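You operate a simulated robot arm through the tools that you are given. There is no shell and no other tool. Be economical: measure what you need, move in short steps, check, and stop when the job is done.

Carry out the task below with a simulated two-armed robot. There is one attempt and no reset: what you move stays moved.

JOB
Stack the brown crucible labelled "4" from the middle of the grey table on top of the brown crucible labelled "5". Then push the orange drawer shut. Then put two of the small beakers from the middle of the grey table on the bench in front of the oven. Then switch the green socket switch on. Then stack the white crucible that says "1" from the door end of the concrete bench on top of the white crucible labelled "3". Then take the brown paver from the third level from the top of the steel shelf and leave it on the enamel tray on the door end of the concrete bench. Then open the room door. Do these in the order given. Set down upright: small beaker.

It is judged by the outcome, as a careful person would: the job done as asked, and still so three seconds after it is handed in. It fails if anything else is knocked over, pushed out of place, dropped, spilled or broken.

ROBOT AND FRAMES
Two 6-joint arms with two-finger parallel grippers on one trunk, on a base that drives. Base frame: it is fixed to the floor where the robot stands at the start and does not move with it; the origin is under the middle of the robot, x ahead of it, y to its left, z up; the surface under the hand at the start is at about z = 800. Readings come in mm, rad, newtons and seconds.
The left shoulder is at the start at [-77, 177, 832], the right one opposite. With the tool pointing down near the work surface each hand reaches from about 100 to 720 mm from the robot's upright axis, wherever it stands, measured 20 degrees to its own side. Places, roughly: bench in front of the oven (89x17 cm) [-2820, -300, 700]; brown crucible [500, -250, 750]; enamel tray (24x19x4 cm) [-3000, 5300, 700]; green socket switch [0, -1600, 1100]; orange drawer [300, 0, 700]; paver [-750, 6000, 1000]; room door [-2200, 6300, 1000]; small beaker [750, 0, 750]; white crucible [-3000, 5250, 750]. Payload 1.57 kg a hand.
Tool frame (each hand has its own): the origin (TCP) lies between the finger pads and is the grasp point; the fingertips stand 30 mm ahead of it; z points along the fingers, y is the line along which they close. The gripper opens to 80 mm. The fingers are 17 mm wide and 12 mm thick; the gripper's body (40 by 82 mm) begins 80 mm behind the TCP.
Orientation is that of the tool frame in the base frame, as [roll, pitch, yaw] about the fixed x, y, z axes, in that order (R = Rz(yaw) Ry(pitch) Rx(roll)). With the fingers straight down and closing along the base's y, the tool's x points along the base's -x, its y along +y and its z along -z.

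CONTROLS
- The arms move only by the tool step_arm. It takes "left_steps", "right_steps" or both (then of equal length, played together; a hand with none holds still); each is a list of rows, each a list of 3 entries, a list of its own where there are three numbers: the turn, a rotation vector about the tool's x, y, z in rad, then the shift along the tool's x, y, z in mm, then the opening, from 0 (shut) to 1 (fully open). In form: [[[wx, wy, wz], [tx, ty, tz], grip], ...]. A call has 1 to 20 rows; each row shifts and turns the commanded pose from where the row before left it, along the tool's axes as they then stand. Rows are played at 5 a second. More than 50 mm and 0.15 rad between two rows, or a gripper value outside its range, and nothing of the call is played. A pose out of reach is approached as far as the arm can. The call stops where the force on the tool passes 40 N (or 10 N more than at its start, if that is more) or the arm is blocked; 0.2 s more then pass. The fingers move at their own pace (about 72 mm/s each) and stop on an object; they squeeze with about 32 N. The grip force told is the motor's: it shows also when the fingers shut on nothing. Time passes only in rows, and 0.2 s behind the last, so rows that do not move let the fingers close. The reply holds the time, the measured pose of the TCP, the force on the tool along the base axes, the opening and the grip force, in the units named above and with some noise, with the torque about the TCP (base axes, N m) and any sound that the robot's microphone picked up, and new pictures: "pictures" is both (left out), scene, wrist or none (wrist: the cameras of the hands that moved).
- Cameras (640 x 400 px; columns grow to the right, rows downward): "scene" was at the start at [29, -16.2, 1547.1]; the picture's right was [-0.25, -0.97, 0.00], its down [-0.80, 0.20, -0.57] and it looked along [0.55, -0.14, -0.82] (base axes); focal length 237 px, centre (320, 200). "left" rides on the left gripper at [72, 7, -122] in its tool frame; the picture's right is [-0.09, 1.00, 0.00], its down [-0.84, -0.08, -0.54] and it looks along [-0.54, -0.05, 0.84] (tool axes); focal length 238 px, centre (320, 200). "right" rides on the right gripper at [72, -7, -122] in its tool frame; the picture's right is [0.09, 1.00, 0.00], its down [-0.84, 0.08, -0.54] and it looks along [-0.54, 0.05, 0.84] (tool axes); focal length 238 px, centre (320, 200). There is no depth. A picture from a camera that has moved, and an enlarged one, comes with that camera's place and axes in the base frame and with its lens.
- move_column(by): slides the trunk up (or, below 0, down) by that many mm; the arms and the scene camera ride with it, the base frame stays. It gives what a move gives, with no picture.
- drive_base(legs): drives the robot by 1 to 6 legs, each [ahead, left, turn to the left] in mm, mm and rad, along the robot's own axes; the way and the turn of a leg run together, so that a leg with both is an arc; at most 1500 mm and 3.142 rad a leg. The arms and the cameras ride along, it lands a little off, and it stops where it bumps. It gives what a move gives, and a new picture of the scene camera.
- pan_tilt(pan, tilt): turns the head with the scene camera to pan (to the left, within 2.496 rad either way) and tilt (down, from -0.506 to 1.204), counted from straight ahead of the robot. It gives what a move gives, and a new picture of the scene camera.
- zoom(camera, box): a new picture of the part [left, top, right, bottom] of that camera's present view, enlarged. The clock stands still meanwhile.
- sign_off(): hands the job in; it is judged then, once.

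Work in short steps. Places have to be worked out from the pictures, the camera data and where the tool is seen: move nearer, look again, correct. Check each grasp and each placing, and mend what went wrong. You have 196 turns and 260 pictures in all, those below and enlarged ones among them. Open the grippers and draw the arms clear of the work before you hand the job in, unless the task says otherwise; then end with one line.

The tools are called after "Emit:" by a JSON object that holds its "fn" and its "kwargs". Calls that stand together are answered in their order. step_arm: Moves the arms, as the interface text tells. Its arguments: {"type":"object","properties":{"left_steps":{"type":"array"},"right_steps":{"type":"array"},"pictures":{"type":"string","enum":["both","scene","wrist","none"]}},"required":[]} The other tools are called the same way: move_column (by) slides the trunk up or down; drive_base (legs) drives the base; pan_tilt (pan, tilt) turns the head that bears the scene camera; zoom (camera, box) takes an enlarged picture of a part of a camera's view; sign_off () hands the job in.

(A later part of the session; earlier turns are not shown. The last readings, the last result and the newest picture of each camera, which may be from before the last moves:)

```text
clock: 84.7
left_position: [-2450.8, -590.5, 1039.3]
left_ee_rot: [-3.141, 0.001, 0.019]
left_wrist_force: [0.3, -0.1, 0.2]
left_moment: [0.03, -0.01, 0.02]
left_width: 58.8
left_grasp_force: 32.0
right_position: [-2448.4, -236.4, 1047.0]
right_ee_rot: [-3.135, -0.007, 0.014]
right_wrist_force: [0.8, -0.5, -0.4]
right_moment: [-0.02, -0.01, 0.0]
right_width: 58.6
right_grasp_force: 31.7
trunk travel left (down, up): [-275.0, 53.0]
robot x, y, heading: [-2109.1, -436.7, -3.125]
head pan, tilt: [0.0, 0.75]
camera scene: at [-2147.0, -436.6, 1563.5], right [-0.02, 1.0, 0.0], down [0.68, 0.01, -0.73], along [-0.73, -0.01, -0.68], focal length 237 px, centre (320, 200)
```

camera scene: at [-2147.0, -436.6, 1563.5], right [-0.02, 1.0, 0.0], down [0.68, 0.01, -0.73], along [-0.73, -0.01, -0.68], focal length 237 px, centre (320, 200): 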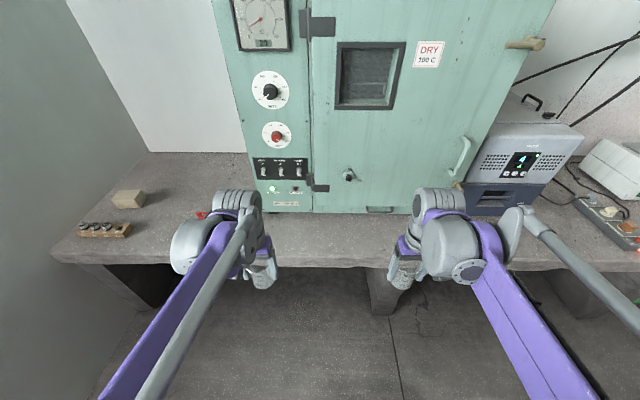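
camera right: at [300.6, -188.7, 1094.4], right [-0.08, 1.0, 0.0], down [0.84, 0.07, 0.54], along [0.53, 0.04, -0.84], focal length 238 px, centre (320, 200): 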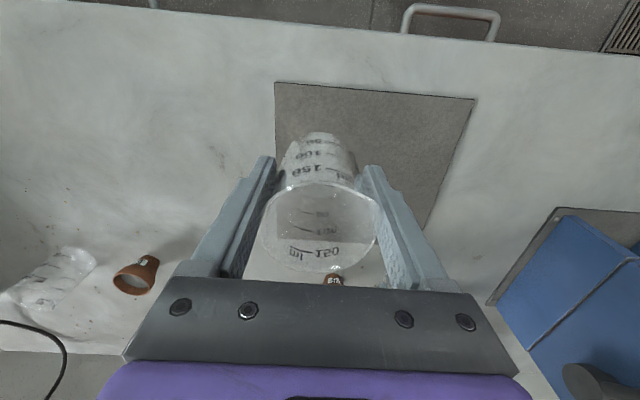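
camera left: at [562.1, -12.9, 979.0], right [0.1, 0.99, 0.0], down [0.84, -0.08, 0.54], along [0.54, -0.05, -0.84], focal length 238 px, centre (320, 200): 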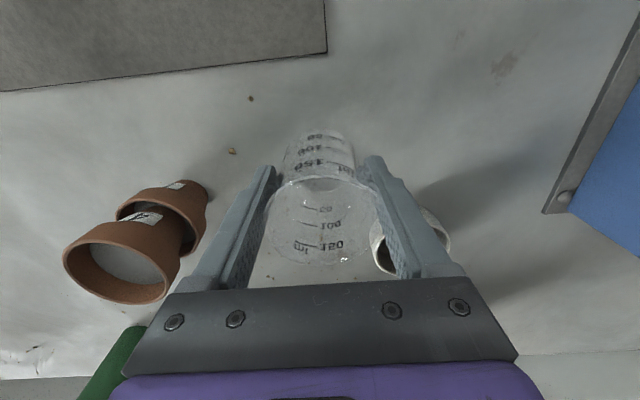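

I zoom on the strip to find the bench edge, oven base and anything standing there.

Emit:
{"fn": "zoom", "kwargs": {"camera": "scene", "box": [190, 170, 480, 290]}}

Emit:
{"fn": "zoom", "kwargs": {"camera": "left", "box": [0, 0, 640, 400]}}

Emit:
{"fn": "zoom", "kwargs": {"camera": "right", "box": [0, 0, 640, 400]}}

```text
2.21 times, centred on (335, 230) of scene
camera zoom: at [-2147.0, -436.6, 1563.5], right [-0.02, 1.0, 0.0], down [0.68, 0.01, -0.73], along [-0.73, -0.01, -0.68], focal length 524 px, centre (287, 134)
```

zoom: 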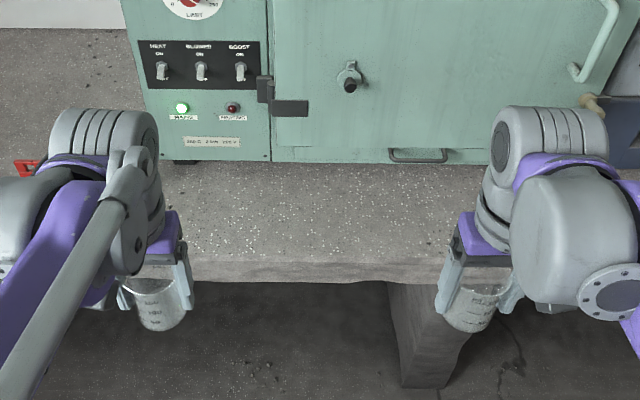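

```text
1.00 times, centred on (320, 200) of left (not enlarged: the box is as wide or as high as the picture)
camera zoom: at [-2377.6, -596.0, 1161.0], right [-0.07, -1.0, 0.0], down [-0.84, 0.06, 0.54], along [-0.54, 0.04, -0.84], focal length 238 px, centre (320, 200)
```

zoom: 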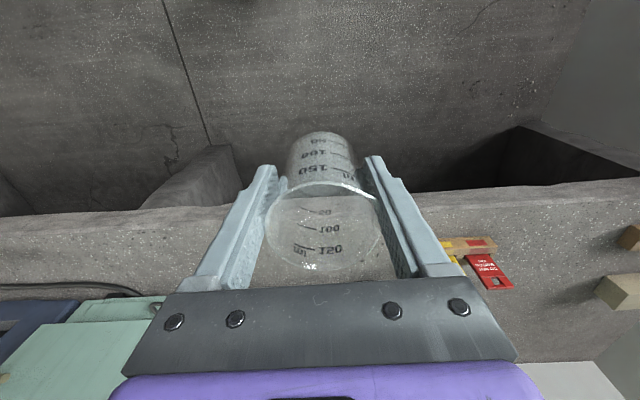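

```text
1.00 times, centred on (320, 200) of right (not enlarged: the box is as wide or as high as the picture)
camera zoom: at [-2377.6, -228.0, 1167.8], right [0.11, -0.99, 0.0], down [-0.84, -0.09, 0.54], along [-0.53, -0.05, -0.84], focal length 238 px, centre (320, 200)
```

zoom: 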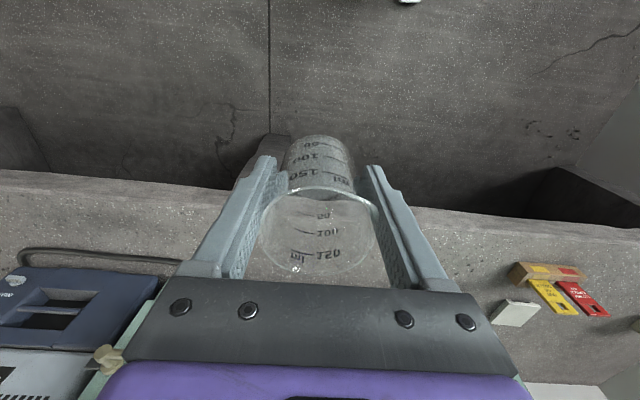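

Bench edge ≈ x -2715, oven face ≈ -2950, and the strip is bare. I drive 230 mm closer.

Emit:
{"fn": "drive_base", "kwargs": {"legs": [[230, 0, -0.017]]}}

Emit:
{"fn": "step_arm", "kwargs": {"left_steps": [[[0, 0, 0], [-30, 0, 20], 0.5], [[0, 0, 0], [-30, 0, 25], 0.5], [[0, 0, 0], [-30, 0, 25], 0.5], [[0, 0, 0], [-30, 0, 25], 0.5], [[0, 0, 0], [0, 0, 25], 0.5], [[0, 0, 0], [0, 0, 25], 0.5], [[0, 0, 0], [0, 0, 0], 0.5]], "right_steps": [[[0, 0, 0], [-30, 0, 25], 0.5], [[0, 0, 0], [-30, 0, 25], 0.5], [[0, 0, 0], [-30, 0, 25], 0.5], [[0, 0, 0], [-30, 0, 25], 0.5], [[0, 0, 0], [0, 0, 25], 0.5], [[0, 0, 0], [0, 0, 25], 0.5], [[0, 0, 0], [0, 0, 0], 0.5]]}}

```text
clock: 86.4
left_position: [-2683.5, -587.9, 1039.0]
left_ee_rot: [-3.141, 0.0, 0.0]
left_wrist_force: [0.1, 0.5, -0.6]
left_moment: [0.05, 0.0, 0.01]
left_width: 58.9
left_grasp_force: 32.2
right_position: [-2677.2, -232.9, 1046.9]
right_ee_rot: [-3.137, -0.006, -0.002]
right_wrist_force: [-0.6, -0.2, -0.2]
right_moment: [-0.01, 0.02, 0.02]
right_width: 58.4
right_grasp_force: 32.3
trunk travel left (down, up): [-275.0, 53.0]
robot x, y, heading: [-2335.8, -437.4, -3.141]
head pan, tilt: [0.0, 0.75]
camera scene: at [-2378.6, -438.0, 1563.4], right [0.0, 1.0, 0.0], down [0.68, 0.0, -0.73], along [-0.73, 0.0, -0.68], focal length 237 px, centre (320, 200)
```

scene: 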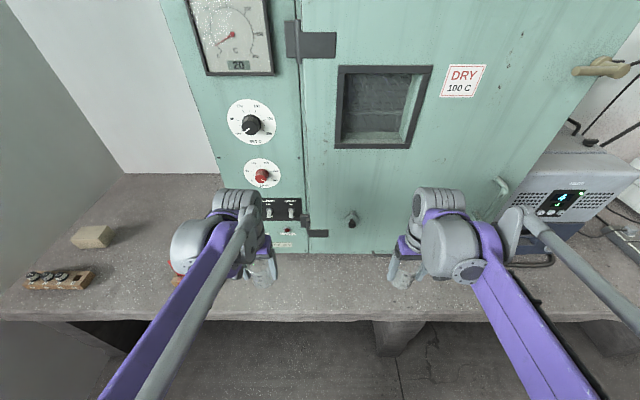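

```text
clock: 88.0
left_position: [-2804.3, -587.3, 893.7]
left_ee_rot: [-3.141, 0.0, 0.002]
left_wrist_force: [-0.4, -0.6, 0.0]
left_moment: [-0.01, -0.01, 0.03]
left_width: 58.9
left_grasp_force: 32.4
right_position: [-2795.7, -231.1, 896.0]
right_ee_rot: [-3.137, -0.007, -0.002]
right_wrist_force: [-0.2, 0.4, -0.5]
right_moment: [0.01, -0.01, 0.0]
right_width: 58.6
right_grasp_force: 31.9
trunk travel left (down, up): [-275.0, 53.0]
robot x, y, heading: [-2337.1, -437.1, -3.145]
head pan, tilt: [0.0, 0.75]
camera scene: at [-2377.9, -438.1, 1563.5], right [0.0, 1.0, 0.0], down [0.68, 0.0, -0.73], along [-0.73, 0.0, -0.68], focal length 237 px, centre (320, 200)
camera right: at [-2724.8, -224.3, 1017.0], right [0.09, -1.0, 0.0], down [-0.84, -0.08, 0.54], along [-0.53, -0.05, -0.84], focal length 238 px, centre (320, 200)
camera left: at [-2730.7, -593.5, 1015.2], right [-0.09, -1.0, 0.0], down [-0.84, 0.08, 0.54], along [-0.54, 0.05, -0.84], focal length 238 px, centre (320, 200)
```

scene: 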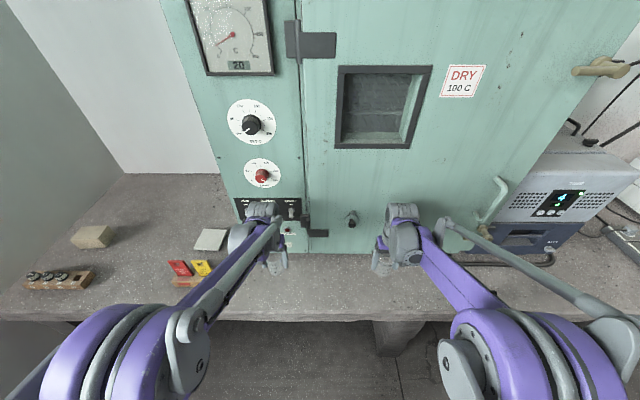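
right: 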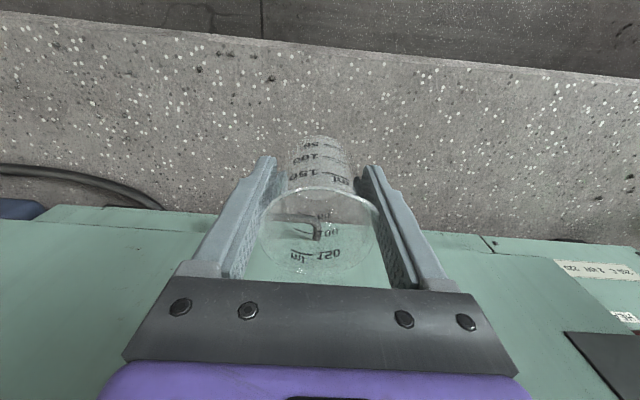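
left: 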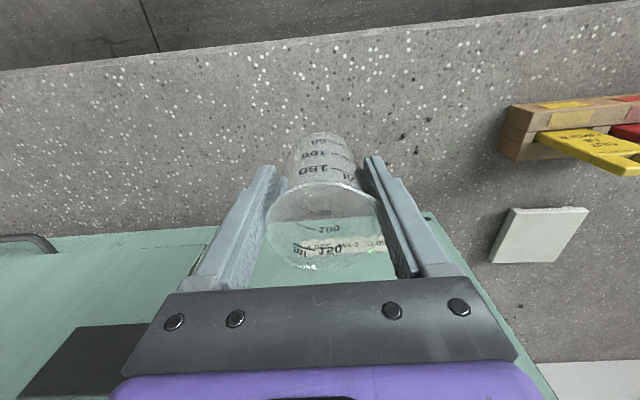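

Both beakers hang over the strip (x≈-2800, edge -2720, oven -2975). I lower them to just above the bench.

Emit:
{"fn": "step_arm", "kwargs": {"left_steps": [[[0, 0, 0], [0, 0, 25], 0.5], [[0, 0, 0], [0, 0, 25], 0.5], [[0, 0, 0], [0, 0, 25], 0.5], [[0, 0, 0], [0, 0, 25], 0.5], [[0, 0, 0], [0, 0, 10], 0.5], [[0, 0, 0], [0, 0, 0], 0.5]], "right_steps": [[[0, 0, 0], [0, 0, 25], 0.5], [[0, 0, 0], [0, 0, 25], 0.5], [[0, 0, 0], [0, 0, 25], 0.5], [[0, 0, 0], [0, 0, 25], 0.5], [[0, 0, 0], [0, 0, 10], 0.5], [[0, 0, 0], [0, 0, 0], 0.5]], "pictures": "wrist"}}

```text
clock: 89.4
left_position: [-2803.5, -588.9, 784.0]
left_ee_rot: [-3.141, -0.001, 0.002]
left_wrist_force: [-0.6, 0.0, -0.4]
left_moment: [-0.01, -0.03, 0.01]
left_width: 58.8
left_grasp_force: 32.4
right_position: [-2795.4, -229.9, 785.5]
right_ee_rot: [-3.137, -0.007, -0.001]
right_wrist_force: [0.6, 0.5, -0.8]
right_moment: [0.03, -0.02, 0.01]
right_width: 58.8
right_grasp_force: 32.3
trunk travel left (down, up): [-275.0, 53.0]
robot x, y, heading: [-2339.5, -440.0, -3.141]
head pan, tilt: [0.0, 0.75]
camera right: at [-2724.5, -223.5, 906.0], right [0.09, -1.0, 0.0], down [-0.84, -0.08, 0.54], along [-0.53, -0.05, -0.84], focal length 238 px, centre (320, 200)
camera left: at [-2731.0, -594.1, 905.2], right [-0.09, -1.0, 0.0], down [-0.84, 0.08, 0.54], along [-0.54, 0.05, -0.84], focal length 238 px, centre (320, 200)
```

right: 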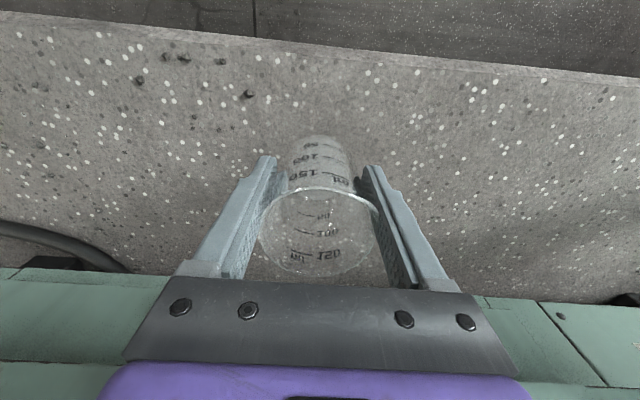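
left: 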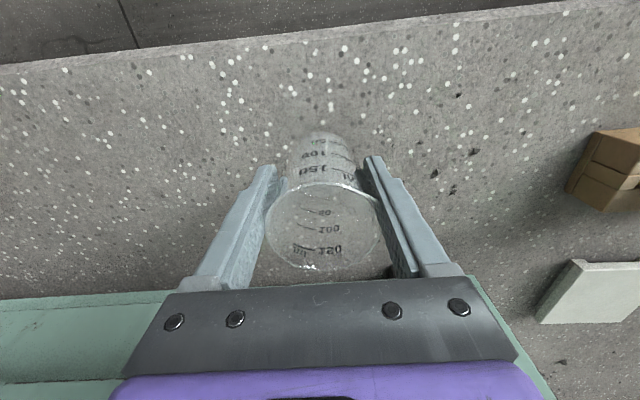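

I lower in small steps and watch the forces for contact.

Emit:
{"fn": "step_arm", "kwargs": {"left_steps": [[[0, 0, 0], [0, 0, 5], 0.5], [[0, 0, 0], [0, 0, 5], 0.5], [[0, 0, 0], [0, 0, 3], 0.5], [[0, 0, 0], [0, 0, 2], 0.5], [[0, 0, 0], [0, 0, 2], 0.5], [[0, 0, 0], [0, 0, 0], 0.5]], "right_steps": [[[0, 0, 0], [0, 0, 5], 0.5], [[0, 0, 0], [0, 0, 5], 0.5], [[0, 0, 0], [0, 0, 5], 0.5], [[0, 0, 0], [0, 0, 2], 0.5], [[0, 0, 0], [0, 0, 2], 0.5], [[0, 0, 0], [0, 0, 0], 0.5]], "pictures": "none"}}

```text
clock: 90.8
left_position: [-2803.3, -586.7, 766.9]
left_ee_rot: [3.14, 0.0, 0.002]
left_wrist_force: [-0.1, 0.2, -1.5]
left_moment: [0.01, -0.03, 0.03]
left_width: 58.6
left_grasp_force: 32.3
right_position: [-2794.2, -230.2, 767.4]
right_ee_rot: [-3.135, -0.007, 0.0]
right_wrist_force: [0.4, 0.0, -0.9]
right_moment: [-0.01, -0.02, 0.05]
right_width: 58.8
right_grasp_force: 32.1
trunk travel left (down, up): [-275.0, 53.0]
robot x, y, heading: [-2334.7, -438.8, -3.139]
head pan, tilt: [0.0, 0.75]
```

No contact yet; continue in 2 mm steps.

Emit:
{"fn": "step_arm", "kwargs": {"left_steps": [[[0, 0, 0], [0, 0, 2], 0.5], [[0, 0, 0], [0, 0, 2], 0.5], [[0, 0, 0], [0, 0, 2], 0.5], [[0, 0, 0], [0, 0, 1.5], 0.5], [[0, 0, 0], [0, 0, 0], 0.5]], "right_steps": [[[0, 0, 0], [0, 0, 2], 0.5], [[0, 0, 0], [0, 0, 2], 0.5], [[0, 0, 0], [0, 0, 2], 0.5], [[0, 0, 0], [0, 0, 2], 0.5], [[0, 0, 0], [0, 0, 0], 0.5]], "pictures": "none"}}

```text
clock: 92.0
left_position: [-2803.7, -587.2, 759.6]
left_ee_rot: [3.141, -0.001, 0.001]
left_wrist_force: [1.0, -0.2, -0.5]
left_moment: [-0.01, -0.02, 0.0]
left_width: 58.5
left_grasp_force: 32.0
right_position: [-2795.6, -231.2, 760.2]
right_ee_rot: [-3.137, -0.006, -0.002]
right_wrist_force: [-0.3, 0.7, -0.9]
right_moment: [-0.01, -0.01, 0.02]
right_width: 58.5
right_grasp_force: 31.6
trunk travel left (down, up): [-275.0, 53.0]
robot x, y, heading: [-2336.4, -437.7, -3.141]
head pan, tilt: [0.0, 0.75]
```

Still free; continue.

Emit:
{"fn": "step_arm", "kwargs": {"left_steps": [[[0, 0, 0], [0, 0, 1.5], 0.5], [[0, 0, 0], [0, 0, 1.5], 0.5], [[0, 0, 0], [0, 0, 1], 0.5], [[0, 0, 0], [0, 0, 0], 0.5]], "right_steps": [[[0, 0, 0], [0, 0, 1.5], 0.5], [[0, 0, 0], [0, 0, 1.5], 0.5], [[0, 0, 0], [0, 0, 1], 0.5], [[0, 0, 0], [0, 0, 0], 0.5]], "pictures": "none"}}

Emit:
{"fn": "zoom", "kwargs": {"camera": "left", "box": [230, 100, 410, 290]}}

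```text
clock: 93.0
left_position: [-2802.8, -587.6, 755.9]
left_ee_rot: [3.142, 0.001, 0.001]
left_wrist_force: [-2.7, 1.3, 13.8]
left_moment: [0.11, 0.47, -0.03]
left_width: 59.1
left_grasp_force: 32.1
right_position: [-2794.7, -231.2, 755.9]
right_ee_rot: [-3.137, -0.007, -0.001]
right_wrist_force: [0.7, 0.7, 0.3]
right_moment: [0.01, 0.01, 0.0]
right_width: 58.5
right_grasp_force: 31.8
trunk travel left (down, up): [-275.0, 53.0]
robot x, y, heading: [-2340.1, -441.2, -3.131]
head pan, tilt: [0.0, 0.75]
```

```text
2.11 times, centred on (320, 195) of left
camera zoom: at [-2731.1, -594.2, 878.4], right [-0.09, -1.0, 0.0], down [-0.84, 0.08, 0.54], along [-0.54, 0.05, -0.84], focal length 502 px, centre (320, 210)
```

zoom: 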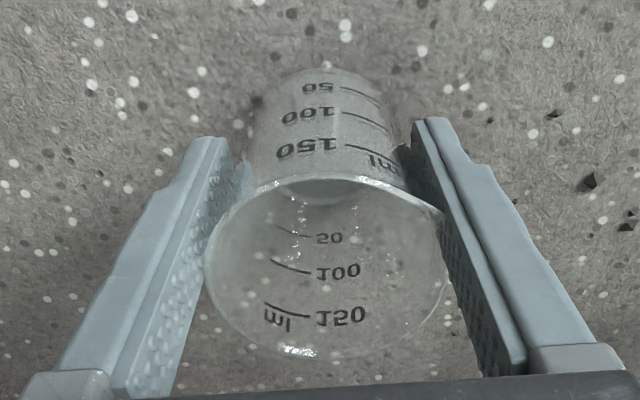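

Left beaker has touched (14 N); I release it, and lower the right one the last 2 mm.

Emit:
{"fn": "step_arm", "kwargs": {"left_steps": [[[0, 0, 0], [0, 0, -0.5], 0.5], [[0, 0, 0], [0, 0, 0], 0.8], [[0, 0, 0], [0, 0, 0], 1], [[0, 0, 0], [0, 0, 0], 1]], "right_steps": [[[0, 0, 0], [0, 0, 1], 0.5], [[0, 0, 0], [0, 0, 1], 0.5], [[0, 0, 0], [0, 0, 0], 0.5], [[0, 0, 0], [0, 0, 0], 0.5]], "pictures": "wrist"}}

```text
clock: 94.0
left_position: [-2804.5, -587.9, 756.8]
left_ee_rot: [-3.141, 0.001, 0.003]
left_wrist_force: [-0.8, -0.1, 0.0]
left_moment: [-0.01, 0.0, 0.01]
left_width: 79.9
left_grasp_force: 0.0
right_position: [-2792.8, -231.0, 754.1]
right_ee_rot: [-3.137, -0.007, -0.002]
right_wrist_force: [0.7, 1.5, 9.3]
right_moment: [-0.04, 0.3, -0.04]
right_width: 58.5
right_grasp_force: 32.4
trunk travel left (down, up): [-275.0, 53.0]
robot x, y, heading: [-2336.8, -439.9, -3.139]
head pan, tilt: [0.0, 0.75]
camera right: at [-2723.1, -224.8, 874.4], right [0.09, -1.0, 0.0], down [-0.84, -0.08, 0.54], along [-0.53, -0.04, -0.84], focal length 238 px, centre (320, 200)
camera left: at [-2730.9, -594.7, 878.5], right [-0.09, -1.0, 0.0], down [-0.84, 0.08, 0.54], along [-0.54, 0.05, -0.84], focal length 238 px, centre (320, 200)
```

right: 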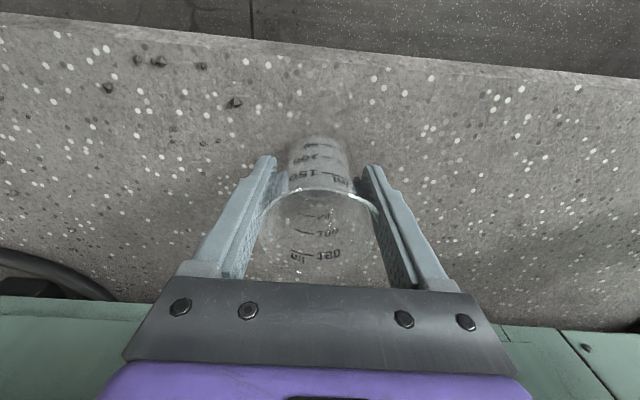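
left: 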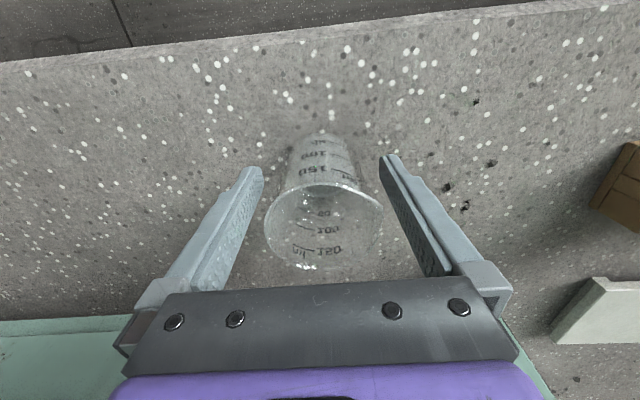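

Left stands free and upright, and the right has touched down. I release the right and raise both hands straight up.

Emit:
{"fn": "step_arm", "kwargs": {"left_steps": [[[0, 0, 0], [0, 0, -10], 1], [[0, 0, 0], [0, 0, -25], 1], [[0, 0, 0], [0, 0, -30], 1], [[0, 0, 0], [0, 0, -30], 1], [[0, 0, 0], [0, 0, -30], 1], [[0, 0, 0], [0, 0, -30], 1], [[0, 0, 0], [0, 0, -30], 1], [[0, 0, 0], [0, 0, -20], 1]], "right_steps": [[[0, 0, 0], [0, 0, -0.5], 0.7], [[0, 0, 0], [0, 0, 0], 1], [[0, 0, 0], [0, 0, 0], 1], [[0, 0, 0], [0, 0, -20], 1], [[0, 0, 0], [0, 0, -30], 1], [[0, 0, 0], [0, 0, -40], 1], [[0, 0, 0], [0, 0, -40], 1], [[0, 0, 0], [0, 0, -40], 1]]}}

```text
clock: 95.8
left_position: [-2804.3, -587.5, 962.9]
left_ee_rot: [-3.141, 0.0, 0.003]
left_wrist_force: [0.5, 0.1, 0.4]
left_moment: [0.01, 0.01, 0.0]
left_width: 80.1
left_grasp_force: 0.0
right_position: [-2796.3, -231.8, 923.5]
right_ee_rot: [-3.136, -0.006, -0.001]
right_wrist_force: [0.2, 0.4, -0.3]
right_moment: [0.02, -0.01, -0.03]
right_width: 79.8
right_grasp_force: 0.1
trunk travel left (down, up): [-275.0, 53.0]
robot x, y, heading: [-2336.4, -438.9, -3.14]
head pan, tilt: [0.0, 0.75]
camera scene: at [-2377.7, -438.1, 1563.5], right [0.0, 1.0, 0.0], down [0.68, 0.0, -0.73], along [-0.73, 0.0, -0.68], focal length 237 px, centre (320, 200)
camera right: at [-2725.0, -226.2, 1045.0], right [0.09, -1.0, 0.0], down [-0.84, -0.08, 0.54], along [-0.53, -0.05, -0.84], focal length 238 px, centre (320, 200)
camera left: at [-2732.2, -594.0, 1084.0], right [-0.09, -1.0, 0.0], down [-0.84, 0.08, 0.54], along [-0.54, 0.05, -0.84], focal length 238 px, centre (320, 200)
```

scene: 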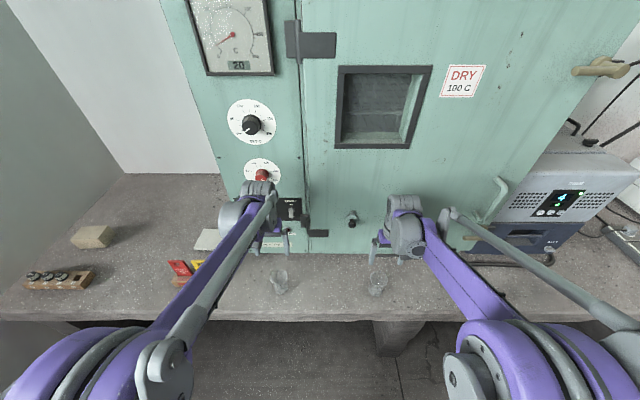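
right: 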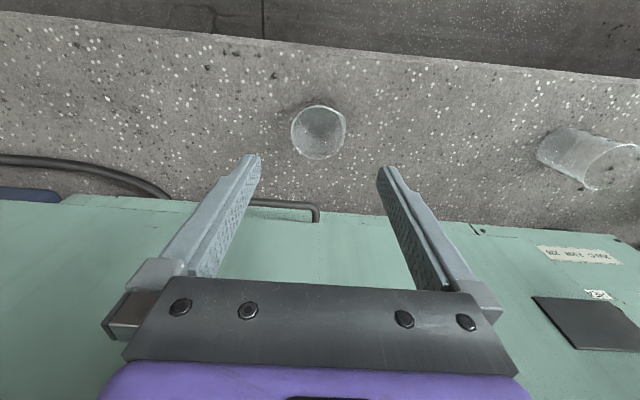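
left: 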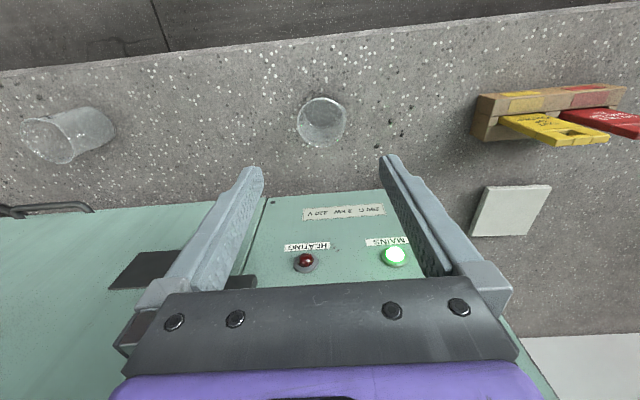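

Both beakers stand upright in front of the oven. I draw the hands back, back out along the lane and look for the green socket switch on the window wall.

Emit:
{"fn": "step_arm", "kwargs": {"left_steps": [[[0, 0, 0], [30, 0, -20], 1], [[0, 0, 0], [40, 0, -20], 1], [[0, 0, 0], [40, 0, -20], 1], [[0, 0, 0], [40, 0, 0], 1], [[0, 0, 0], [40, 0, 0], 0.5], [[0, 0, 0], [0, 0, 0], 0]], "right_steps": [[[0, 0, 0], [30, 0, -20], 1], [[0, 0, 0], [40, 0, -20], 1], [[0, 0, 0], [40, 0, -20], 1], [[0, 0, 0], [40, 0, -20], 1], [[0, 0, 0], [40, 0, 0], 0.5], [[0, 0, 0], [0, 0, 0], 0]], "pictures": "none"}}

Emit:
{"fn": "drive_base", "kwargs": {"legs": [[-400, 0, 0], [0, 180, 0], [-1100, 0, 0]]}}

Emit:
{"fn": "pan_tilt", "kwargs": {"pan": 2.0, "tilt": 0.4}}

```text
clock: 97.2
left_position: [-2616.1, -587.6, 1021.5]
left_ee_rot: [3.141, -0.002, 0.002]
left_wrist_force: [0.2, 0.4, -0.1]
left_moment: [-0.03, -0.03, -0.01]
left_width: 0.0
left_grasp_force: 0.2
right_position: [-2607.0, -232.1, 1006.8]
right_ee_rot: [-3.138, -0.008, -0.003]
right_wrist_force: [0.3, 0.7, 0.5]
right_moment: [0.01, -0.05, 0.03]
right_width: 0.0
right_grasp_force: 0.2
trunk travel left (down, up): [-275.0, 53.0]
robot x, y, heading: [-2338.5, -438.4, -3.141]
head pan, tilt: [0.0, 0.75]
```

```text
clock: 106.9
left_position: [-1092.4, -762.5, 1022.4]
left_ee_rot: [3.141, -0.001, 0.011]
left_wrist_force: [0.7, -0.1, 0.7]
left_moment: [0.01, 0.0, 0.0]
left_width: 0.0
left_grasp_force: 20.5
right_position: [-1088.7, -408.8, 1006.1]
right_ee_rot: [-3.137, -0.007, 0.01]
right_wrist_force: [0.4, 0.2, -0.5]
right_moment: [-0.01, 0.02, 0.02]
right_width: 0.0
right_grasp_force: 20.7
trunk travel left (down, up): [-275.0, 53.0]
robot x, y, heading: [-815.1, -611.5, -3.127]
head pan, tilt: [0.0, 0.75]
camera scene: at [-858.6, -611.7, 1563.5], right [-0.01, 1.0, 0.0], down [0.68, 0.01, -0.73], along [-0.73, -0.01, -0.68], focal length 237 px, centre (320, 200)
```

scene: 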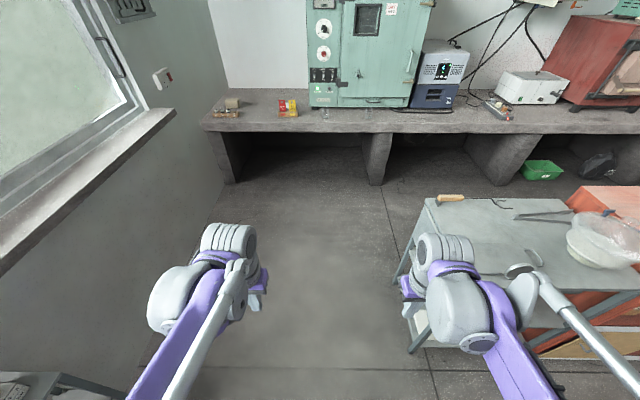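

```text
clock: 108.8
left_position: [-1092.9, -763.5, 1022.4]
left_ee_rot: [3.141, 0.0, 0.013]
left_wrist_force: [-0.4, -0.7, -0.2]
left_moment: [0.02, 0.02, -0.01]
left_width: 0.2
left_grasp_force: 21.6
right_position: [-1087.9, -410.2, 1005.7]
right_ee_rot: [-3.137, -0.007, 0.01]
right_wrist_force: [0.3, -0.6, 0.2]
right_moment: [-0.02, -0.03, 0.02]
right_width: 0.1
right_grasp_force: 21.4
trunk travel left (down, up): [-275.0, 53.0]
robot x, y, heading: [-817.8, -613.4, -3.133]
head pan, tilt: [2.0, 0.4]
camera scene: at [-736.3, -694.6, 1594.5], right [-0.9, -0.43, 0.0], down [-0.17, 0.35, -0.92], along [0.39, -0.83, -0.39], focal length 237 px, centre (320, 200)
```

scene: 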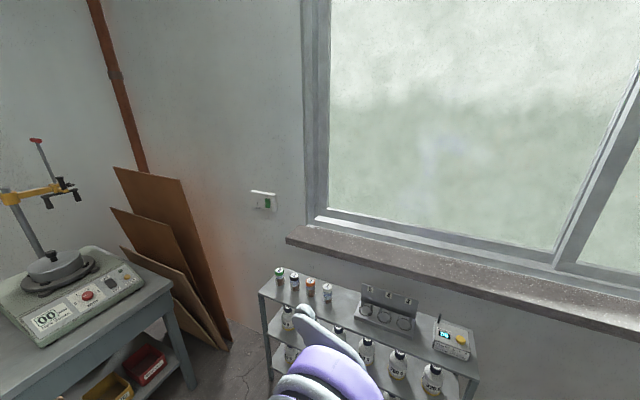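

The green switch is on the wall socket at about [20,-1610,1100]. I zoom in on it and the surroundings.

Emit:
{"fn": "zoom", "kwargs": {"camera": "scene", "box": [240, 180, 290, 220]}}

Emit:
{"fn": "zoom", "kwargs": {"camera": "scene", "box": [80, 150, 330, 400]}}

```text
10.00 times, centred on (265, 200) of scene
camera zoom: at [-736.3, -694.6, 1594.5], right [-0.9, -0.43, 0.0], down [-0.17, 0.35, -0.92], along [0.39, -0.83, -0.39], focal length 2373 px, centre (870, 200)
```

zoom: 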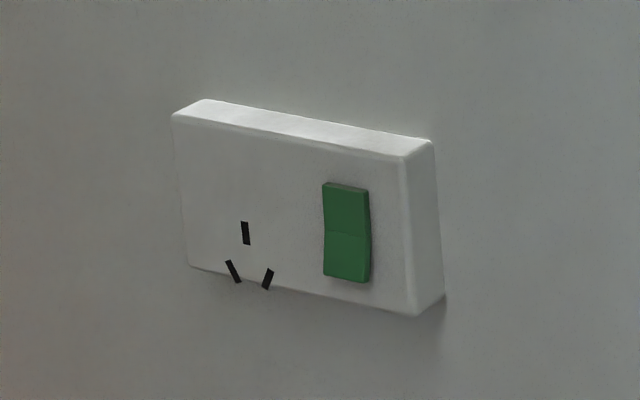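

```text
1.60 times, centred on (205, 275) of scene
camera zoom: at [-736.3, -694.6, 1594.5], right [-0.9, -0.43, 0.0], down [-0.17, 0.35, -0.92], along [0.39, -0.83, -0.39], focal length 380 px, centre (504, 80)
```

zoom: 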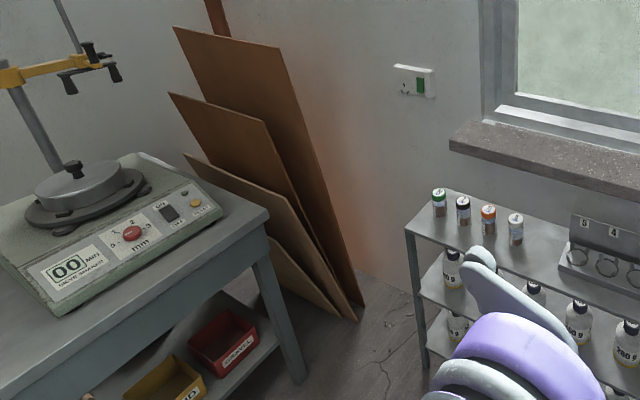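

Rocker switch. I turn to face the window wall, raise the hands, and drive to stand in front of it at about [0,-900].

Emit:
{"fn": "step_arm", "kwargs": {"left_steps": [[[0, 0, 0], [10, 0, -30], 0], [[0, 0, 0], [10, 0, -30], 0], [[0, 0, 0], [10, 0, -30], 0]], "right_steps": [[[0, 0, 0], [10, 0, -35], 0], [[0, 0, 0], [10, 0, -35], 0], [[0, 0, 0], [10, 0, -35], 0]], "pictures": "none"}}

Emit:
{"fn": "drive_base", "kwargs": {"legs": [[0, 0, 1.56], [0, 820, 0], [0, 0, 0]]}}

Emit:
{"fn": "pan_tilt", "kwargs": {"pan": 0, "tilt": 0.6}}

```text
clock: 109.6
left_position: [-1063.1, -762.3, 1113.0]
left_ee_rot: [3.141, -0.002, 0.012]
left_wrist_force: [-0.3, 0.2, -0.1]
left_moment: [0.02, 0.01, -0.02]
left_width: 0.0
left_grasp_force: 21.7
right_position: [-1056.9, -410.2, 1109.6]
right_ee_rot: [-3.135, -0.006, 0.01]
right_wrist_force: [0.2, -0.1, 0.2]
right_moment: [0.02, -0.01, 0.0]
right_width: 0.0
right_grasp_force: 21.0
trunk travel left (down, up): [-275.0, 53.0]
robot x, y, heading: [-815.5, -615.8, -3.13]
head pan, tilt: [2.0, 0.4]
```

```text
clock: 121.2
left_position: [137.7, -894.8, 1112.6]
left_ee_rot: [3.14, 0.001, 1.525]
left_wrist_force: [0.1, 0.2, -0.2]
left_moment: [-0.03, 0.0, -0.01]
left_width: 0.1
left_grasp_force: 21.6
right_position: [-211.9, -868.1, 1110.0]
right_ee_rot: [-3.137, -0.007, 1.523]
right_wrist_force: [-0.6, 0.5, -0.5]
right_moment: [0.01, 0.01, -0.01]
right_width: 0.0
right_grasp_force: 21.2
trunk travel left (down, up): [-275.0, 53.0]
robot x, y, heading: [3.9, -636.8, -1.614]
head pan, tilt: [2.0, 0.4]
camera scene: at [92.1, -562.5, 1594.6], right [0.37, -0.93, 0.0], down [-0.36, -0.15, -0.92], along [0.85, 0.35, -0.39], focal length 237 px, centre (320, 200)
```

scene: 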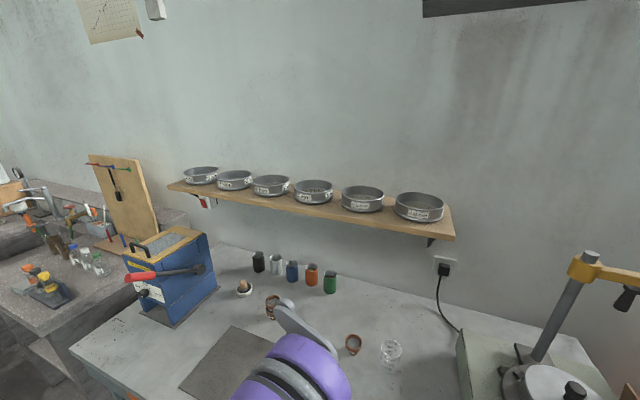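

```text
clock: 123.2
left_position: [139.0, -894.8, 1111.9]
left_ee_rot: [-3.141, 0.0, 1.525]
left_wrist_force: [0.7, -0.1, 0.4]
left_moment: [-0.01, -0.02, -0.03]
left_width: 0.0
left_grasp_force: 21.1
right_position: [-211.7, -867.8, 1109.9]
right_ee_rot: [-3.136, -0.005, 1.523]
right_wrist_force: [-0.4, -0.2, -0.1]
right_moment: [-0.04, -0.02, -0.01]
right_width: 0.0
right_grasp_force: 21.7
trunk travel left (down, up): [-275.0, 53.0]
robot x, y, heading: [5.3, -640.6, -1.619]
head pan, tilt: [0.0, 0.6]
camera scene: at [2.3, -685.5, 1576.3], right [-1.0, 0.04, 0.0], down [0.03, 0.56, -0.83], along [-0.04, -0.82, -0.56], focal length 237 px, centre (320, 200)
```

scene: 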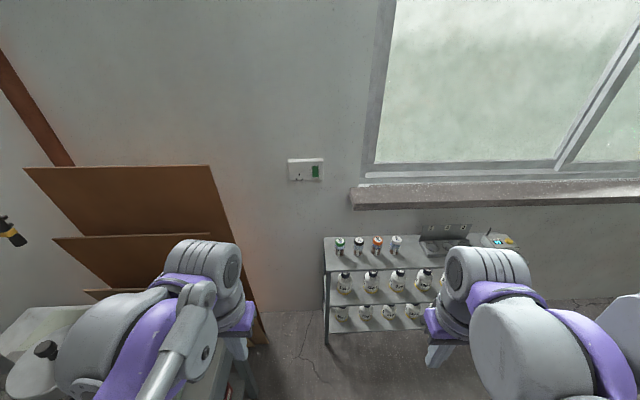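

The rocker is at about [-19,-1646,1078]; the rack is low (top z≈700, front y≈-1390). I straighten, advance 260 mm, and pitch the right hand to horizontal.

Emit:
{"fn": "drive_base", "kwargs": {"legs": [[0, 0, 0.045], [260, 0, 0]]}}

Emit:
{"fn": "step_arm", "kwargs": {"right_steps": [[[0, -0.14, 0], [0, 0, 0], 0], [[0, -0.14, 0], [0, 0, 0], 0], [[0, -0.14, 0], [0, 0, 0], 0], [[0, -0.14, 0], [0, 0, 0], 0], [[0, -0.14, 0], [0, 0, 0], 0], [[0, -0.14, 0], [0, 0, 0], 0], [[0, -0.14, 0], [0, 0, 0], 0], [[0, -0.14, 0], [0, 0, 0], 0], [[0, -0.14, 0], [0, 0, 0], 0], [[0, -0.14, 0], [0, 0, 0], 0], [[0, -0.14, 0], [0, 0, 0], 0], [[0, 0, 0], [0, 0, 0], 0]]}}

```text
clock: 125.4
left_position: [151.5, -1144.6, 1112.4]
left_ee_rot: [3.141, 0.0, 1.575]
left_wrist_force: [0.3, -0.6, -0.1]
left_moment: [-0.01, -0.03, -0.03]
left_width: 0.2
left_grasp_force: 21.2
right_position: [-200.1, -1136.5, 1111.3]
right_ee_rot: [-3.137, -0.007, 1.57]
right_wrist_force: [1.2, -0.6, -1.0]
right_moment: [0.0, 0.02, -0.01]
right_width: 0.0
right_grasp_force: 21.1
trunk travel left (down, up): [-275.0, 53.0]
robot x, y, heading: [4.9, -898.6, -1.57]
head pan, tilt: [0.0, 0.6]
camera scene: at [5.2, -943.6, 1576.3], right [-1.0, 0.0, 0.0], down [0.0, 0.56, -0.83], along [0.0, -0.83, -0.56], focal length 237 px, centre (320, 200)
```

scene: 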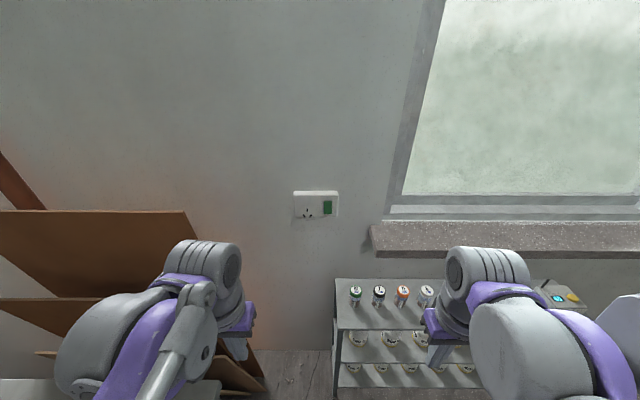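

```text
clock: 128.0
left_position: [150.1, -1145.5, 1112.1]
left_ee_rot: [-3.139, 0.0, 1.573]
left_wrist_force: [-0.9, 0.9, -0.1]
left_moment: [0.04, 0.01, 0.02]
left_width: 0.0
left_grasp_force: 20.9
right_position: [-226.4, -1217.6, 1115.9]
right_ee_rot: [-3.012, 1.532, 1.701]
right_wrist_force: [0.8, 0.1, 0.0]
right_moment: [0.0, -0.02, -0.04]
right_width: 0.0
right_grasp_force: 21.4
right hand out of reach, approached as far as the arm can: row 5, 6, 7, 8, 9
trunk travel left (down, up): [-275.0, 53.0]
robot x, y, heading: [6.1, -898.1, -1.568]
head pan, tilt: [0.0, 0.6]
camera scene: at [5.2, -943.6, 1576.3], right [-1.0, 0.0, 0.0], down [0.0, 0.56, -0.83], along [0.0, -0.83, -0.56], focal length 237 px, centre (320, 200)
camera right: at [-233.0, -1092.8, 1047.2], right [1.0, 0.0, -0.1], down [0.08, 0.51, 0.86], along [0.05, -0.86, 0.51], focal length 238 px, centre (320, 200)
```

scene: 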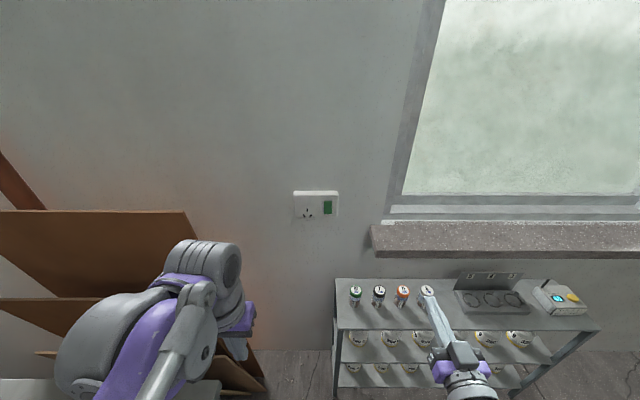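
right: 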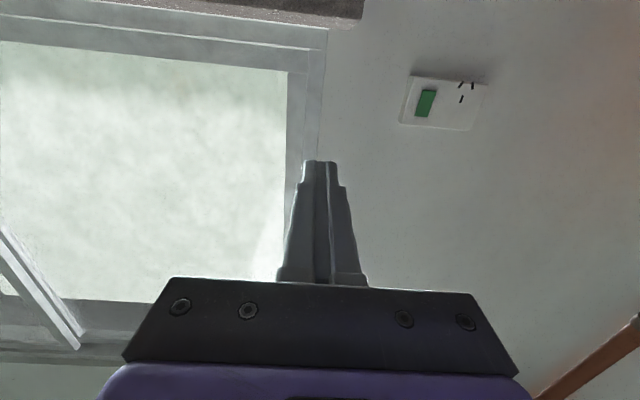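

The hand is nearly horizontal and the switch is in view. I zoom to see the rocker's state.

Emit:
{"fn": "zoom", "kwargs": {"camera": "right", "box": [395, 70, 495, 140]}}

Emit:
{"fn": "zoom", "kwargs": {"camera": "scene", "box": [285, 182, 350, 228]}}

```text
5.71 times, centred on (445, 105) of right
camera zoom: at [-233.0, -1092.8, 1047.2], right [1.0, 0.0, -0.1], down [0.08, 0.51, 0.86], along [0.05, -0.86, 0.51], focal length 1362 px, centre (-394, 743)
```

zoom: 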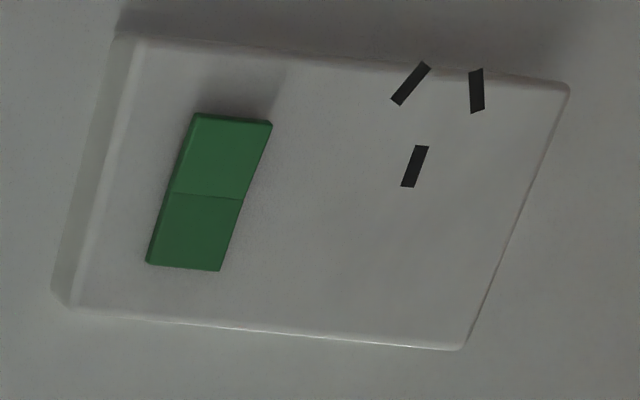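

```text
8.70 times, centred on (318, 205) of scene
camera zoom: at [5.2, -943.6, 1576.3], right [-1.0, 0.0, 0.0], down [0.0, 0.56, -0.83], along [0.0, -0.83, -0.56], focal length 2063 px, centre (342, 156)
```

zoom: 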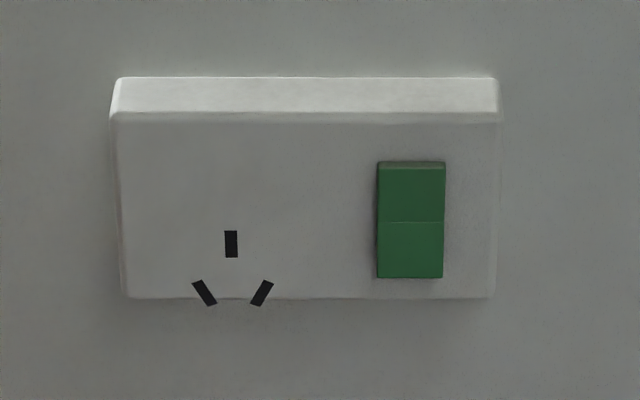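

The lower half of the rocker stands out (shadow beneath it), so it is off: press the bottom half. I move the right hand in line and stop ~50 mm short.

Emit:
{"fn": "step_arm", "kwargs": {"left_steps": [[[0, 0, 0], [20, 15, 0], 0], [[0, 0, 0], [20, 15, 0], 0], [[0, 0, 0], [20, 15, 0], 0], [[0, 0, 0], [0, 0, 0], 0], [[0, 0, 0], [0, 0, 0], 0], [[0, 0, 0], [0, 0, 0], 0], [[0, 0, 0], [0, 0, 0], 0], [[0, 0, 0], [0, 0, 0], 0], [[0, 0, 0], [0, 0, 0], 0], [[0, 0, 0], [0, 0, 0], 0], [[0, 0, 0], [0, 0, 0], 0]], "right_steps": [[[0, 0, 0], [2, 41, 0], 0], [[0, 0, 0], [2, 41, 0], 0], [[0, 0, 0], [2, 41, 0], 0], [[0, 0, 0], [2, 41, 0], 0], [[0, 0, 0], [2, 41, 0], 0], [[0, 0, 0], [0, 0, 45], 0], [[0, 0, 0], [0, 0, 45], 0], [[0, 0, 0], [0, 0, 45], 0], [[0, 0, 0], [0, 0, 45], 0], [[0, 0, 0], [0, 0, 45], 0], [[0, 0, 0], [0, 0, 0], 0]]}}

```text
clock: 130.4
left_position: [195.6, -1084.1, 1112.7]
left_ee_rot: [-3.14, 0.0, 1.576]
left_wrist_force: [0.4, -0.1, -0.3]
left_moment: [0.02, -0.03, 0.01]
left_width: 0.0
left_grasp_force: 21.4
right_position: [-24.8, -1447.8, 1095.9]
right_ee_rot: [-3.031, 1.533, 1.68]
right_wrist_force: [0.8, -0.3, -0.4]
right_moment: [-0.02, -0.05, 0.02]
right_width: 0.0
right_grasp_force: 21.8
right hand out of reach, approached as far as the arm can: row 1, 2, 3
trunk travel left (down, up): [-275.0, 53.0]
robot x, y, heading: [5.9, -896.1, -1.57]
head pan, tilt: [0.0, 0.6]
camera scene: at [4.9, -942.5, 1576.3], right [-1.0, 0.0, 0.0], down [0.0, 0.56, -0.83], along [0.0, -0.83, -0.56], focal length 237 px, centre (320, 200)
camera right: at [-32.3, -1322.9, 1026.7], right [1.0, 0.0, -0.1], down [0.08, 0.51, 0.86], along [0.05, -0.86, 0.51], focal length 238 px, centre (320, 200)
camera left: at [202.7, -1011.4, 1233.0], right [1.0, -0.09, 0.0], down [-0.07, -0.84, 0.54], along [-0.05, -0.54, -0.84], focal length 238 px, centre (320, 200)
```

scene: 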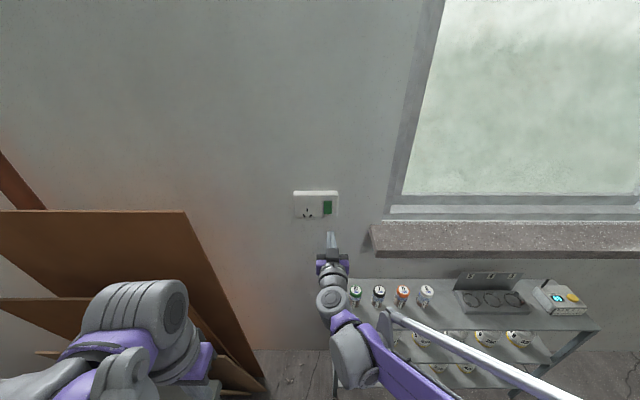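
right: 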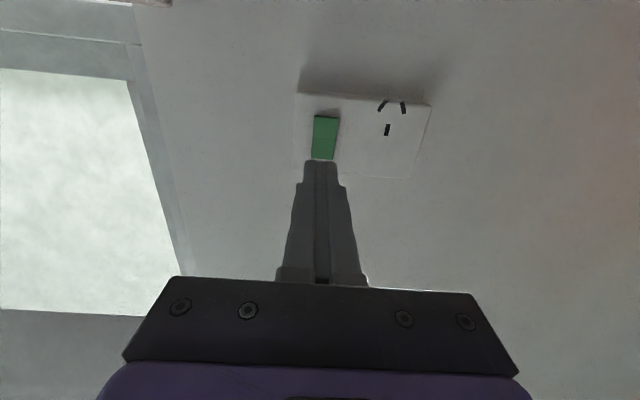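
left: 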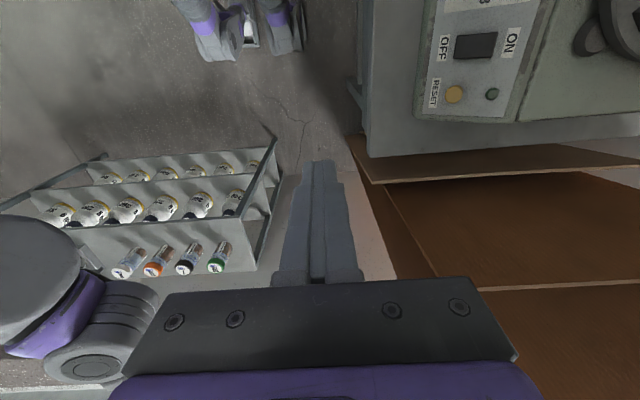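

Rocker centre ≈[-21,-1591,1104]; the lower half is at z≈1088. I advance onto it in small final steps.

Emit:
{"fn": "step_arm", "kwargs": {"right_steps": [[[0, 0, 0], [1, 2, 40], 0], [[0, 0, 0], [2, 2, 40], 0], [[0, 0, 0], [0, 0, 15], 0], [[0, 0, 0], [0, 0, 5], 0], [[0, 0, 0], [0, 0, 4], 0], [[0, 0, 0], [0, 0, 4], 0], [[0, 0, 0], [0, 0, 4], 0]]}}

Emit:
{"fn": "zoom", "kwargs": {"camera": "scene", "box": [285, 182, 360, 238]}}

```text
clock: 132.0
left_position: [196.3, -1082.1, 1111.8]
left_ee_rot: [-3.142, 0.001, 1.575]
left_wrist_force: [0.2, -0.1, 0.7]
left_moment: [0.02, -0.01, 0.02]
left_width: 0.0
left_grasp_force: 21.2
right_position: [-19.5, -1557.0, 1088.5]
right_ee_rot: [-3.05, 1.532, 1.664]
right_wrist_force: [-1.7, 15.2, -7.4]
right_moment: [0.08, -0.02, -0.05]
right_width: 0.0
right_grasp_force: 21.1
trunk travel left (down, up): [-275.0, 53.0]
robot x, y, heading: [2.4, -898.6, -1.567]
head pan, tilt: [0.0, 0.6]
camera scene: at [4.9, -941.3, 1576.2], right [-1.0, 0.0, 0.0], down [0.0, 0.56, -0.83], along [0.0, -0.83, -0.56], focal length 237 px, centre (320, 200)
camera right: at [-26.7, -1431.9, 1019.7], right [1.0, 0.0, -0.1], down [0.08, 0.51, 0.86], along [0.05, -0.86, 0.51], focal length 238 px, centre (320, 200)
```

scene: 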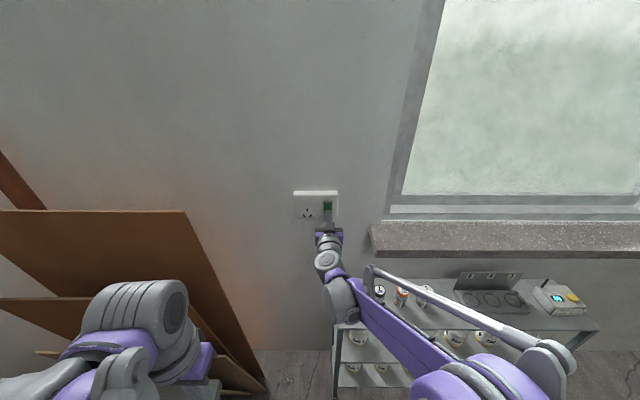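
right: 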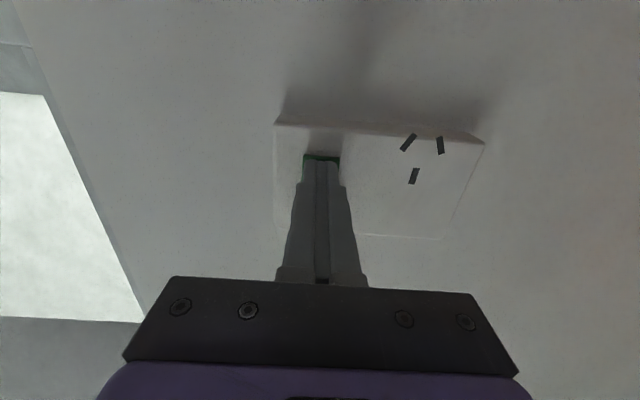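

```text
7.14 times, centred on (322, 210) of scene
camera zoom: at [4.9, -941.3, 1576.2], right [-1.0, 0.0, 0.0], down [0.0, 0.56, -0.83], along [0.0, -0.83, -0.56], focal length 1695 px, centre (302, 129)
```

zoom: 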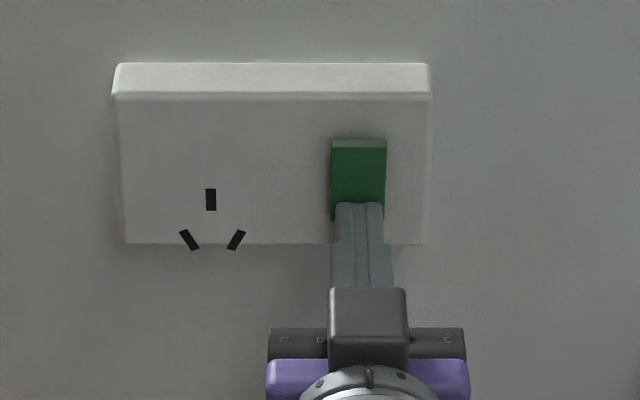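

The rocker has tilted; I press 3 mm more, then back off and verify.

Emit:
{"fn": "step_arm", "kwargs": {"right_steps": [[[0, 0, 0], [0, 0, 3], 0], [[0, 0, 0], [0, 0, 0], 0], [[0, 0, 0], [0, 0, -30], 0], [[0, 0, 0], [0, 0, -45], 0], [[0, 0, 0], [0, 0, -45], 0], [[0, 0, 0], [0, 0, -45], 0]], "pictures": "wrist"}}

Emit:
{"fn": "zoom", "kwargs": {"camera": "scene", "box": [285, 182, 360, 238]}}

Emit:
{"fn": "zoom", "kwargs": {"camera": "right", "box": [280, 70, 440, 180]}}

```text
clock: 132.5
left_position: [195.3, -1082.8, 1112.5]
left_ee_rot: [-3.141, 0.0, 1.575]
left_wrist_force: [-0.5, 0.5, -0.1]
left_moment: [-0.02, 0.0, 0.02]
left_width: 0.1
left_grasp_force: 21.1
right_position: [-19.2, -1557.5, 1088.5]
right_ee_rot: [-3.078, 1.535, 1.634]
right_wrist_force: [-1.9, 19.3, -2.9]
right_moment: [-0.06, 0.01, -0.09]
right_width: 0.0
right_grasp_force: 21.3
trunk travel left (down, up): [-275.0, 53.0]
robot x, y, heading: [4.4, -892.8, -1.569]
head pan, tilt: [0.0, 0.6]
stopped in row 2 (right hand): the force on the tool passed its limit at 43 N (the readings are from after the stop); the commanded pose is now the measured one
camera right: at [-26.8, -1431.9, 1019.8], right [1.0, 0.01, -0.09], down [0.08, 0.51, 0.86], along [0.05, -0.86, 0.51], focal length 238 px, centre (320, 200)
```

right: 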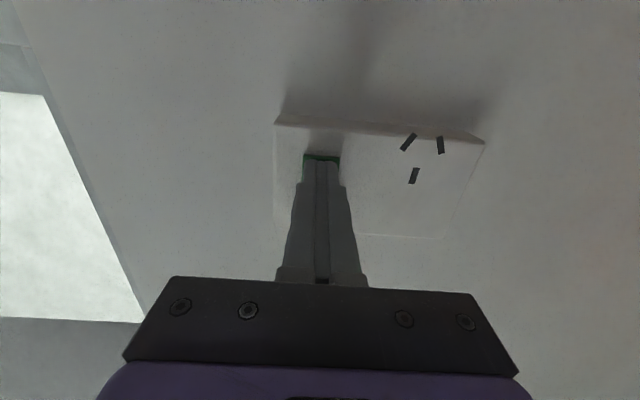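

```text
7.14 times, centred on (322, 210) of scene
camera zoom: at [4.9, -940.0, 1576.6], right [-1.0, 0.0, 0.0], down [0.0, 0.56, -0.83], along [0.0, -0.83, -0.56], focal length 1695 px, centre (302, 129)
```

zoom: 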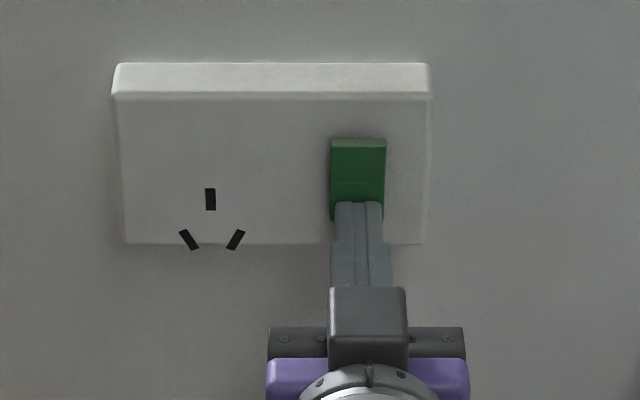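

```text
3.64 times, centred on (360, 125) of right
camera zoom: at [-26.8, -1431.9, 1019.8], right [1.0, 0.01, -0.09], down [0.08, 0.51, 0.86], along [0.05, -0.86, 0.51], focal length 867 px, centre (174, 473)
```

zoom: 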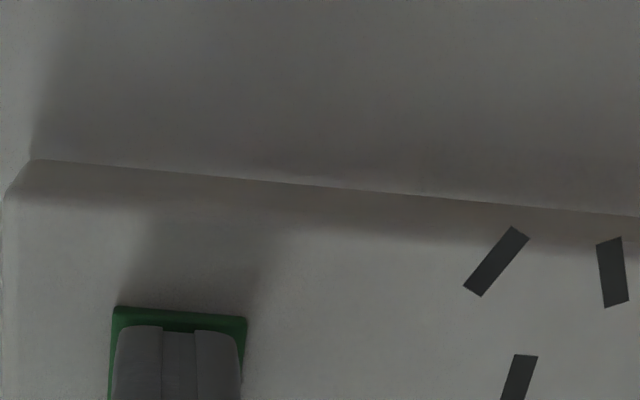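

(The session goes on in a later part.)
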